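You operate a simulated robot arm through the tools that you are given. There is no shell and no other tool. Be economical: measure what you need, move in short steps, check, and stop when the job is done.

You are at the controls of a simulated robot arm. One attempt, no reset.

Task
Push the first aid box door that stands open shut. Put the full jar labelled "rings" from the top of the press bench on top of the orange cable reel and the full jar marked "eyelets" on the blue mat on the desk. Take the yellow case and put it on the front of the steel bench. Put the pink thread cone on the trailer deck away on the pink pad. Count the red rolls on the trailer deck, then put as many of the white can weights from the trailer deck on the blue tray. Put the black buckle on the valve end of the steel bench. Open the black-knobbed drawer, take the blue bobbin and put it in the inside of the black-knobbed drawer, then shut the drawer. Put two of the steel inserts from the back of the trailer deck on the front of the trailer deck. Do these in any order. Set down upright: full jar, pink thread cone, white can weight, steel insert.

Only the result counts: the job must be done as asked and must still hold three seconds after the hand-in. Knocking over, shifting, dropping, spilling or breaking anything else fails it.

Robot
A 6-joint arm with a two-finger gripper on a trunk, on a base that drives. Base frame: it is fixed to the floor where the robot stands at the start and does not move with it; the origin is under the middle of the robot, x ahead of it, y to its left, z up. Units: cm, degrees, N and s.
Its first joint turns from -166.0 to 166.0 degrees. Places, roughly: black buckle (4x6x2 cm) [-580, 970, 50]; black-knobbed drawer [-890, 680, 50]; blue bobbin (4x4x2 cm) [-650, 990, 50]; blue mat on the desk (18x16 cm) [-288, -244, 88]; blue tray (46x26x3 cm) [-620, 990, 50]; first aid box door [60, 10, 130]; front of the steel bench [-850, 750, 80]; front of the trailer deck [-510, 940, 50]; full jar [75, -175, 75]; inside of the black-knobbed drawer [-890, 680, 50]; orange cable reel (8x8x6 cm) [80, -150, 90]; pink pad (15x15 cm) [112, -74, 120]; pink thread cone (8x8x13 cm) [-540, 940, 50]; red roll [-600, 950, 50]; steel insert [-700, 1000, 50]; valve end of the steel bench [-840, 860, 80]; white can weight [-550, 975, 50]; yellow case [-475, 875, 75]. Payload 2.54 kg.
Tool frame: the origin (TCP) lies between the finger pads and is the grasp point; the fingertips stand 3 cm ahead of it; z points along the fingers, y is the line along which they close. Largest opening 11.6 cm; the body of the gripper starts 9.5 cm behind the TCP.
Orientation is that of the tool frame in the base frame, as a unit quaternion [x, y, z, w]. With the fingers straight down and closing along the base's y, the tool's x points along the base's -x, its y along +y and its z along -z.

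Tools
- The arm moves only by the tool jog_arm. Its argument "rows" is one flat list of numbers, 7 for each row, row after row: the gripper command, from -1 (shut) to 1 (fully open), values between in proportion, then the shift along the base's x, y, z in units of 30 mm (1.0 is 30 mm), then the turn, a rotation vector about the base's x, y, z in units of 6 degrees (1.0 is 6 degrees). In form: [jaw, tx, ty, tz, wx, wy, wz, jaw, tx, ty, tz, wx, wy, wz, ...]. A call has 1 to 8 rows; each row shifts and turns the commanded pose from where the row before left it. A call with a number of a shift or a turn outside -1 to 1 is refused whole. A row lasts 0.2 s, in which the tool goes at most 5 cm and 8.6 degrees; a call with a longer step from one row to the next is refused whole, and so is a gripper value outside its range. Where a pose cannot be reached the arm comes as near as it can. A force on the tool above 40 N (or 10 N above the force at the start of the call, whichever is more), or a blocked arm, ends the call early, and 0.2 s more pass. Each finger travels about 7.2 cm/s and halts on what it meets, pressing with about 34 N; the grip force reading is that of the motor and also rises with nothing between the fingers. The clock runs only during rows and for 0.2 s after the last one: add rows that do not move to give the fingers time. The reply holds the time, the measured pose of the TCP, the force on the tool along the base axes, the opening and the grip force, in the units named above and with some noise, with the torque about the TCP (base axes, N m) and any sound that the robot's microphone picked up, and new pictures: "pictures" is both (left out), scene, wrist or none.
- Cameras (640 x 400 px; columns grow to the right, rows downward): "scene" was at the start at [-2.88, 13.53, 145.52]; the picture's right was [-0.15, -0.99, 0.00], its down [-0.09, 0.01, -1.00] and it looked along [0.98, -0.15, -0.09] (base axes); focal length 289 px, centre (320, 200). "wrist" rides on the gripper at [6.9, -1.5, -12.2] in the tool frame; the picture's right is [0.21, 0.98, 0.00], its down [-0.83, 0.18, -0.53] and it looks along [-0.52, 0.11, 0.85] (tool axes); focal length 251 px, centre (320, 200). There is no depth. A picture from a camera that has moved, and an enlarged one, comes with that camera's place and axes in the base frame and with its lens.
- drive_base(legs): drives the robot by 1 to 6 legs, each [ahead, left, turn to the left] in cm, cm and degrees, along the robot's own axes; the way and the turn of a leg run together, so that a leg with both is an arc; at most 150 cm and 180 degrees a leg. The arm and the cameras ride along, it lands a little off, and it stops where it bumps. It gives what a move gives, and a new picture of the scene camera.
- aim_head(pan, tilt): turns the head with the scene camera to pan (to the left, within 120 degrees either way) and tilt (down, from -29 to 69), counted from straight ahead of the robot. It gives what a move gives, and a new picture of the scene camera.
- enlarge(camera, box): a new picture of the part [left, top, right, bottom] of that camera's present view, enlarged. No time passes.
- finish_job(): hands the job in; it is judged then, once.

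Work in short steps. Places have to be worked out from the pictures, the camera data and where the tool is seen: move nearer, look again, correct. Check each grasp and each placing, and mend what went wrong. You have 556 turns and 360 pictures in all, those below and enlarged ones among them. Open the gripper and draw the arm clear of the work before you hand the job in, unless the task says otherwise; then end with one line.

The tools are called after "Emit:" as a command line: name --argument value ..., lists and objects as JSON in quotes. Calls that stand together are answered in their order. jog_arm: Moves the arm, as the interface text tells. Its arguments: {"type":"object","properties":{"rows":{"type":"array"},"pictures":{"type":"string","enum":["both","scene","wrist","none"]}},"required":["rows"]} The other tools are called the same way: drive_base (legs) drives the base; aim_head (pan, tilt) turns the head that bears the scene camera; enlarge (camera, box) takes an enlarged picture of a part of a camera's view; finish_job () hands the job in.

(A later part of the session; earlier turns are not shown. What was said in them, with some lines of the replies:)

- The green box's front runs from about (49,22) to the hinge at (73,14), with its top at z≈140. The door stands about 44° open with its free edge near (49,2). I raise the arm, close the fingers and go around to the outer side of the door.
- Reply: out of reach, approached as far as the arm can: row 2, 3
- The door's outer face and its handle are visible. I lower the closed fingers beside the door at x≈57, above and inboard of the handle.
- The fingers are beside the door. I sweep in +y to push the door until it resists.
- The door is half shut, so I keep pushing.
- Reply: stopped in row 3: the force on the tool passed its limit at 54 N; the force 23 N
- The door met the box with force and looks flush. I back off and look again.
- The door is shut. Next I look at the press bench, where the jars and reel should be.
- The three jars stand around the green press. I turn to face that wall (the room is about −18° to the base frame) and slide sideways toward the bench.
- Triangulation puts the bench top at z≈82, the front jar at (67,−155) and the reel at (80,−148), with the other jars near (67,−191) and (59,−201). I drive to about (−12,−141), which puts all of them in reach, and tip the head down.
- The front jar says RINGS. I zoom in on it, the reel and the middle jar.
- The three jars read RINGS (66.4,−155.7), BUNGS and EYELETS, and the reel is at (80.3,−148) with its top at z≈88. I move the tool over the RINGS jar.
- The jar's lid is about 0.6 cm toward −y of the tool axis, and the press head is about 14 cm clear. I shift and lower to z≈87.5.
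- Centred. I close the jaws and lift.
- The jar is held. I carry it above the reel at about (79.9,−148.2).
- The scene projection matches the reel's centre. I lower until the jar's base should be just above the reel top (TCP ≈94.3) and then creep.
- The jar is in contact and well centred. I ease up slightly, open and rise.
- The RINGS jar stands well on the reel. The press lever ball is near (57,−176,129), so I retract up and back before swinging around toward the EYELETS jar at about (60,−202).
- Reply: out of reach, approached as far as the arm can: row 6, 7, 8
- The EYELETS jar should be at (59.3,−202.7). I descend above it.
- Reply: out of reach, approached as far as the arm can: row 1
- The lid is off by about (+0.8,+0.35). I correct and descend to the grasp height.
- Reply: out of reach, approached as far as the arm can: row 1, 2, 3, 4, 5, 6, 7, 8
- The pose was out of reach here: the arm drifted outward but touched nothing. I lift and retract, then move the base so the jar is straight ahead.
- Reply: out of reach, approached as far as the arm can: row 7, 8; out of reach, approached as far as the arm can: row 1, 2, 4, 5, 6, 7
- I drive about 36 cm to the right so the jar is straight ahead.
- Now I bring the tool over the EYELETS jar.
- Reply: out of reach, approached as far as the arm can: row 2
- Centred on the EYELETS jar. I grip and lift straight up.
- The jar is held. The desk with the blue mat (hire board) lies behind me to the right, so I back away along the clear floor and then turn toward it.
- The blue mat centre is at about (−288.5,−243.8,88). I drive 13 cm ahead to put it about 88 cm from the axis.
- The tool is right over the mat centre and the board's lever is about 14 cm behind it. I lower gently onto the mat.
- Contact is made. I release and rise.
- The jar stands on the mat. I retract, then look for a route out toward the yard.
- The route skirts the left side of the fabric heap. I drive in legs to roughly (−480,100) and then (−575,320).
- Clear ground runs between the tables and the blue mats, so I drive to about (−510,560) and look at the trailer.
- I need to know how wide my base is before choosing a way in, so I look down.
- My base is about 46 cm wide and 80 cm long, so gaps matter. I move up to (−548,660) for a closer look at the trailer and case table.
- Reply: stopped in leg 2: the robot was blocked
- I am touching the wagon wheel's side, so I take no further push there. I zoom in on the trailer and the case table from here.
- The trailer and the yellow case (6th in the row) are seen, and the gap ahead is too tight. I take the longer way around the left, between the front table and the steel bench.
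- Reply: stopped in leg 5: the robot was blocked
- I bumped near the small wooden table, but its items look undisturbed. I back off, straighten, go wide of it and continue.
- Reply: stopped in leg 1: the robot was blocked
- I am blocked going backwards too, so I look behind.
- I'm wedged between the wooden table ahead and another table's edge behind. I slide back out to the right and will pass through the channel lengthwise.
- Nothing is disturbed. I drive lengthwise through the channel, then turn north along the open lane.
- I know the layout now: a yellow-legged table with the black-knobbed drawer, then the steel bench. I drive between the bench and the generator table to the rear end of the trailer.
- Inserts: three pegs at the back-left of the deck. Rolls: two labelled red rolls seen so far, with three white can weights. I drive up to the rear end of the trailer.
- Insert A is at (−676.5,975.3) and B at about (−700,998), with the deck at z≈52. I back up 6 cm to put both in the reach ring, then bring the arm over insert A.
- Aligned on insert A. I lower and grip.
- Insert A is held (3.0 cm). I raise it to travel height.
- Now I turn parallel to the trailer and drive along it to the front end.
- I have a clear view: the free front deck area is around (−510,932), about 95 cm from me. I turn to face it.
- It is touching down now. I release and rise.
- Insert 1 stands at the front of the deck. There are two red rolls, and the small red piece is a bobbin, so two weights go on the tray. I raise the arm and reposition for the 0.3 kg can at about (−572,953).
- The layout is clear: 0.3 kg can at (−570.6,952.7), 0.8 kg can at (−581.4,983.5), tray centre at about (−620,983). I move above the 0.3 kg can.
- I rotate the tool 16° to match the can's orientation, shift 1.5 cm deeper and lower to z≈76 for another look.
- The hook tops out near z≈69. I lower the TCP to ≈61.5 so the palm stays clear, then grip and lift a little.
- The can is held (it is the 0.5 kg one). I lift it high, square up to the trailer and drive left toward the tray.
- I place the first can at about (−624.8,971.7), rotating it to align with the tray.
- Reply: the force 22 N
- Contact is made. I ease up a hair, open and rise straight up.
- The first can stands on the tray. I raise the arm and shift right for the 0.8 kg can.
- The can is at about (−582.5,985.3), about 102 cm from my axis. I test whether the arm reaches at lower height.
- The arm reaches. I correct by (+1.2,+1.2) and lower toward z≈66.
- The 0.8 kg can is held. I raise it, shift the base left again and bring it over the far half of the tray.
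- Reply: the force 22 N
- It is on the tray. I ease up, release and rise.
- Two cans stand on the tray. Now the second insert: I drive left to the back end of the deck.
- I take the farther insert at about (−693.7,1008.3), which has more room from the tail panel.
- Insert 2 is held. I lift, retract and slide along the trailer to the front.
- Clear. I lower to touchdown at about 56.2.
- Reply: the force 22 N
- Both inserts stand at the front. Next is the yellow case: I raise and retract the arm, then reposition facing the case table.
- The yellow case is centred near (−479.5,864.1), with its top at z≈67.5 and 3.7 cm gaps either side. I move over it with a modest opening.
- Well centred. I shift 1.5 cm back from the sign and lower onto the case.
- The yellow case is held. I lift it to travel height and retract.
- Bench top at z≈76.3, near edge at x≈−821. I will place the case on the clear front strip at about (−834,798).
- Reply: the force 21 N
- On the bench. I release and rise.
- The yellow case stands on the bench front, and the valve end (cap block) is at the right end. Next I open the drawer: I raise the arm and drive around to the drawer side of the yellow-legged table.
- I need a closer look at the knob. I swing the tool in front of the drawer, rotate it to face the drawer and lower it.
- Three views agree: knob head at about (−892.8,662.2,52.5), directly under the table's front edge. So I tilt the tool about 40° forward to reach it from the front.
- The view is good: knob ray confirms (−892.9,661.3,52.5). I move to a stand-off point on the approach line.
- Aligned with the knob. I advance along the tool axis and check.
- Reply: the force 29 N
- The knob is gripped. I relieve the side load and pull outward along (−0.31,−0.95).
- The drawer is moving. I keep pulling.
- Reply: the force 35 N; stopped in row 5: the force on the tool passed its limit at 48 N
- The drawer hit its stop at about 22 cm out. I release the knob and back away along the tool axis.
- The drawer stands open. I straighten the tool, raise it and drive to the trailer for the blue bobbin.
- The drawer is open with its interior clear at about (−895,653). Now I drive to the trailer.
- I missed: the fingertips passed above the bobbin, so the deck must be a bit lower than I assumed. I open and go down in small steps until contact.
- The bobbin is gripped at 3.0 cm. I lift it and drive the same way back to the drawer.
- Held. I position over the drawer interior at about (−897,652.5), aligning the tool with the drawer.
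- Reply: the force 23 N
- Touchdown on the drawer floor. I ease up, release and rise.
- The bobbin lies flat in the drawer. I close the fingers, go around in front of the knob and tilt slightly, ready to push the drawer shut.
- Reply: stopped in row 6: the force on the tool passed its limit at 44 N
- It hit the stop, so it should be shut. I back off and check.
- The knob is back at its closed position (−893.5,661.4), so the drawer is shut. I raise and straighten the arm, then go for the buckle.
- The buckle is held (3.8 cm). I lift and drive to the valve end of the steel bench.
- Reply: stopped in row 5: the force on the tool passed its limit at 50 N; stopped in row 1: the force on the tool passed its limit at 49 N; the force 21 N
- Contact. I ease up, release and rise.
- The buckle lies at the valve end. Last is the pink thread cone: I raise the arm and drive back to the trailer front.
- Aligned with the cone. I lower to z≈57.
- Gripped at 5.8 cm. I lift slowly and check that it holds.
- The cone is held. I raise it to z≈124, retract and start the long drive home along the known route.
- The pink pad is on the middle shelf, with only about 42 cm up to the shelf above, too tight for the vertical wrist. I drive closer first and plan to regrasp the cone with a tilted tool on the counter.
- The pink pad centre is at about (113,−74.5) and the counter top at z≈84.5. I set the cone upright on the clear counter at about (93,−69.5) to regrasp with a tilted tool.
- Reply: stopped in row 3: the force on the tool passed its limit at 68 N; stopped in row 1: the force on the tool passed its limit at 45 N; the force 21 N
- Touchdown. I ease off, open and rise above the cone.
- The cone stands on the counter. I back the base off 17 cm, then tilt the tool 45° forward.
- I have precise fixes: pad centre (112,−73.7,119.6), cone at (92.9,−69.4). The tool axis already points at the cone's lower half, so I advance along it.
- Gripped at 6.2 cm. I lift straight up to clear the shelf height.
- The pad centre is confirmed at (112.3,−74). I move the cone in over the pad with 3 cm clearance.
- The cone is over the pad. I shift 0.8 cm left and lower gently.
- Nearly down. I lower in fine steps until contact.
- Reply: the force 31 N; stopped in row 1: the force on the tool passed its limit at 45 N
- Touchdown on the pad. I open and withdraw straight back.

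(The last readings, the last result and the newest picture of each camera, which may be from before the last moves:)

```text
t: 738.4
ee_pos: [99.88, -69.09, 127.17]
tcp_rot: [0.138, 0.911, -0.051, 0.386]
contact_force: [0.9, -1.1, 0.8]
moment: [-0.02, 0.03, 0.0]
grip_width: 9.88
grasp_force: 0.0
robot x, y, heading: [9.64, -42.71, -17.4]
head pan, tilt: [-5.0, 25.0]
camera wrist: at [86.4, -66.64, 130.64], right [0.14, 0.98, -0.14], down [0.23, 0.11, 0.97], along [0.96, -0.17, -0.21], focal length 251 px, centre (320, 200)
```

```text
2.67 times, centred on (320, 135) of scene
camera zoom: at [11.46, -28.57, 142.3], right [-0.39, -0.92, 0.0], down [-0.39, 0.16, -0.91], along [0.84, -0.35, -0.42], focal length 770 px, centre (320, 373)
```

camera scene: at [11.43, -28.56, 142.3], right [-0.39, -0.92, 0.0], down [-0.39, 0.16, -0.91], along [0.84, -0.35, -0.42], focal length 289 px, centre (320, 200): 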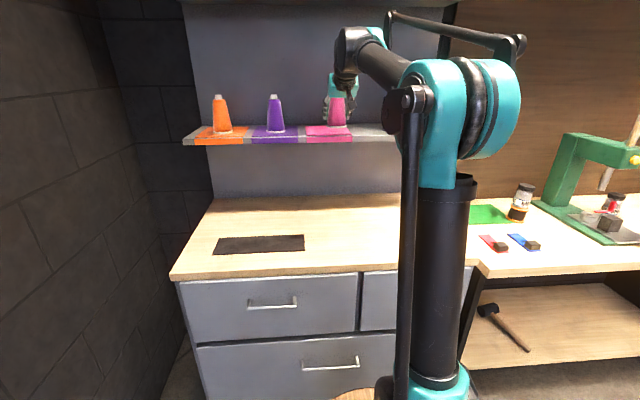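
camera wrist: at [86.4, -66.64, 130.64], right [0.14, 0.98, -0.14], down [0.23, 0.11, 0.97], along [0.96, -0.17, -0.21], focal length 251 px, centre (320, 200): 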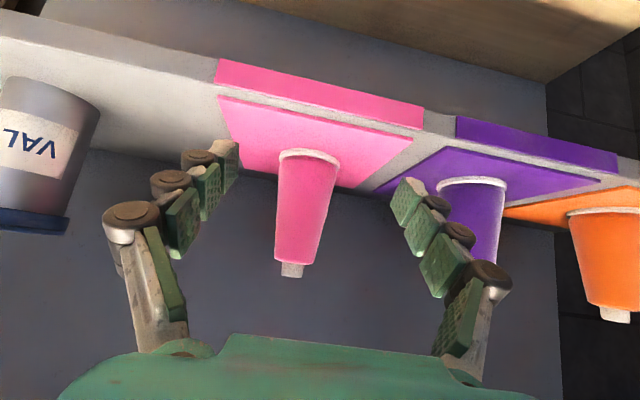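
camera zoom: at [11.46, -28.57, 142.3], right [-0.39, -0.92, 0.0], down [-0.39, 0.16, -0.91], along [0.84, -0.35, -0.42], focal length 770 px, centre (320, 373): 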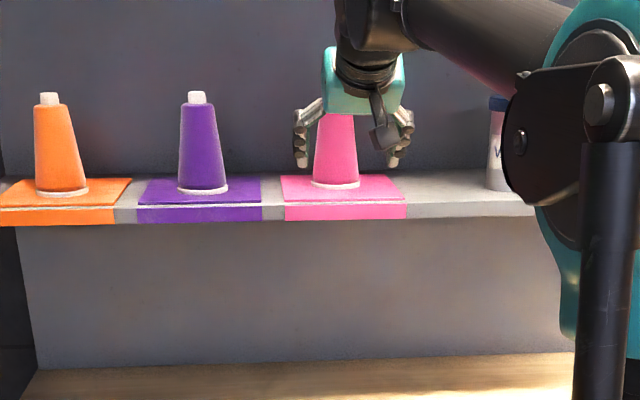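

The cone stands upright on the pink pad. I withdraw the arm and base clear and take a final look.

Emit:
jog_arm --rows '[0.7, -0.95, 0.3, 0, 0, 0, 0, 0.7, -0.95, 0.3, 0, 0, 0, 0, 0.7, -0.6, 0.2, 0, 0, 0, 0, 0.7, 0, 0, 0, 0, 0, 0]' --pictures "none"

Emit:
drive_base --legs '[[-50, 0, 0]]'

Emit:
aim_head --pan 0 --tilt 10

```text
t: 739.4
ee_pos: [92.31, -66.73, 127.19]
tcp_rot: [0.139, 0.91, -0.052, 0.386]
contact_force: [-0.4, 0.4, -0.6]
moment: [0.04, -0.02, 0.02]
grip_width: 9.86
grasp_force: 0.1
robot x, y, heading: [9.64, -42.83, -17.6]
head pan, tilt: [-5.0, 25.0]
```

```text
t: 742.3
ee_pos: [45.02, -51.7, 127.3]
tcp_rot: [0.139, 0.911, -0.051, 0.386]
contact_force: [0.2, -0.2, -0.2]
moment: [0.02, -0.03, -0.03]
grip_width: 9.85
grasp_force: 0.0
robot x, y, heading: [-37.43, -27.63, -17.7]
head pan, tilt: [-5.0, 25.0]
camera scene: at [-35.83, -13.5, 142.3], right [-0.39, -0.92, 0.0], down [-0.39, 0.16, -0.91], along [0.84, -0.35, -0.42], focal length 289 px, centre (320, 200)
```

scene: 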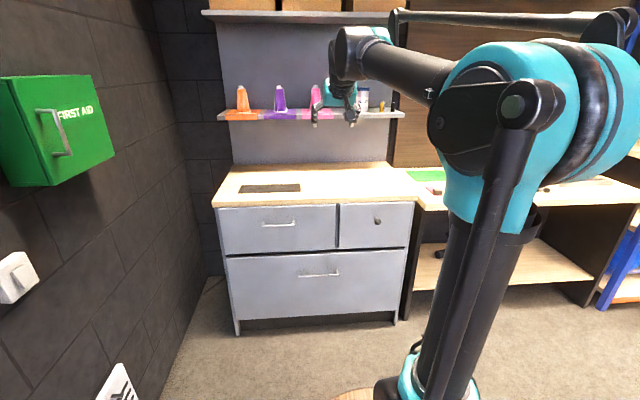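

```text
t: 743.0
ee_pos: [45.06, -51.62, 127.25]
tcp_rot: [0.139, 0.911, -0.051, 0.385]
contact_force: [0.5, -0.9, 0.7]
moment: [0.05, 0.01, 0.0]
grip_width: 9.87
grasp_force: 0.1
robot x, y, heading: [-37.68, -27.78, -17.7]
head pan, tilt: [0.0, 10.0]
camera scene: at [-35.47, -12.78, 144.73], right [-0.3, -0.95, 0.0], down [-0.17, 0.05, -0.98], along [0.94, -0.3, -0.17], focal length 289 px, centre (320, 200)
```

scene: 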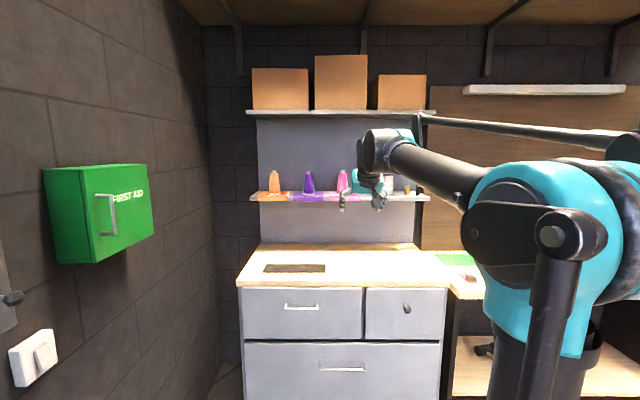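

All the placements were checked as they were made, the first-aid door and the drawer are shut, the gripper is open and the arm is clear. I hand the job in.

Emit:
finish_job

```text
The job is handed in.
```

All the tasks were carried out and the job is handed in. I counted two red rolls, so two white can weights (0.5 kg and 0.8 kg) went on the blue tray. While driving, the base touched the sewing-machine wagon's wheel and got wedged between two tables. Their items looked undisturbed, but I could not tell whether the wagon or tables shifted slightly.
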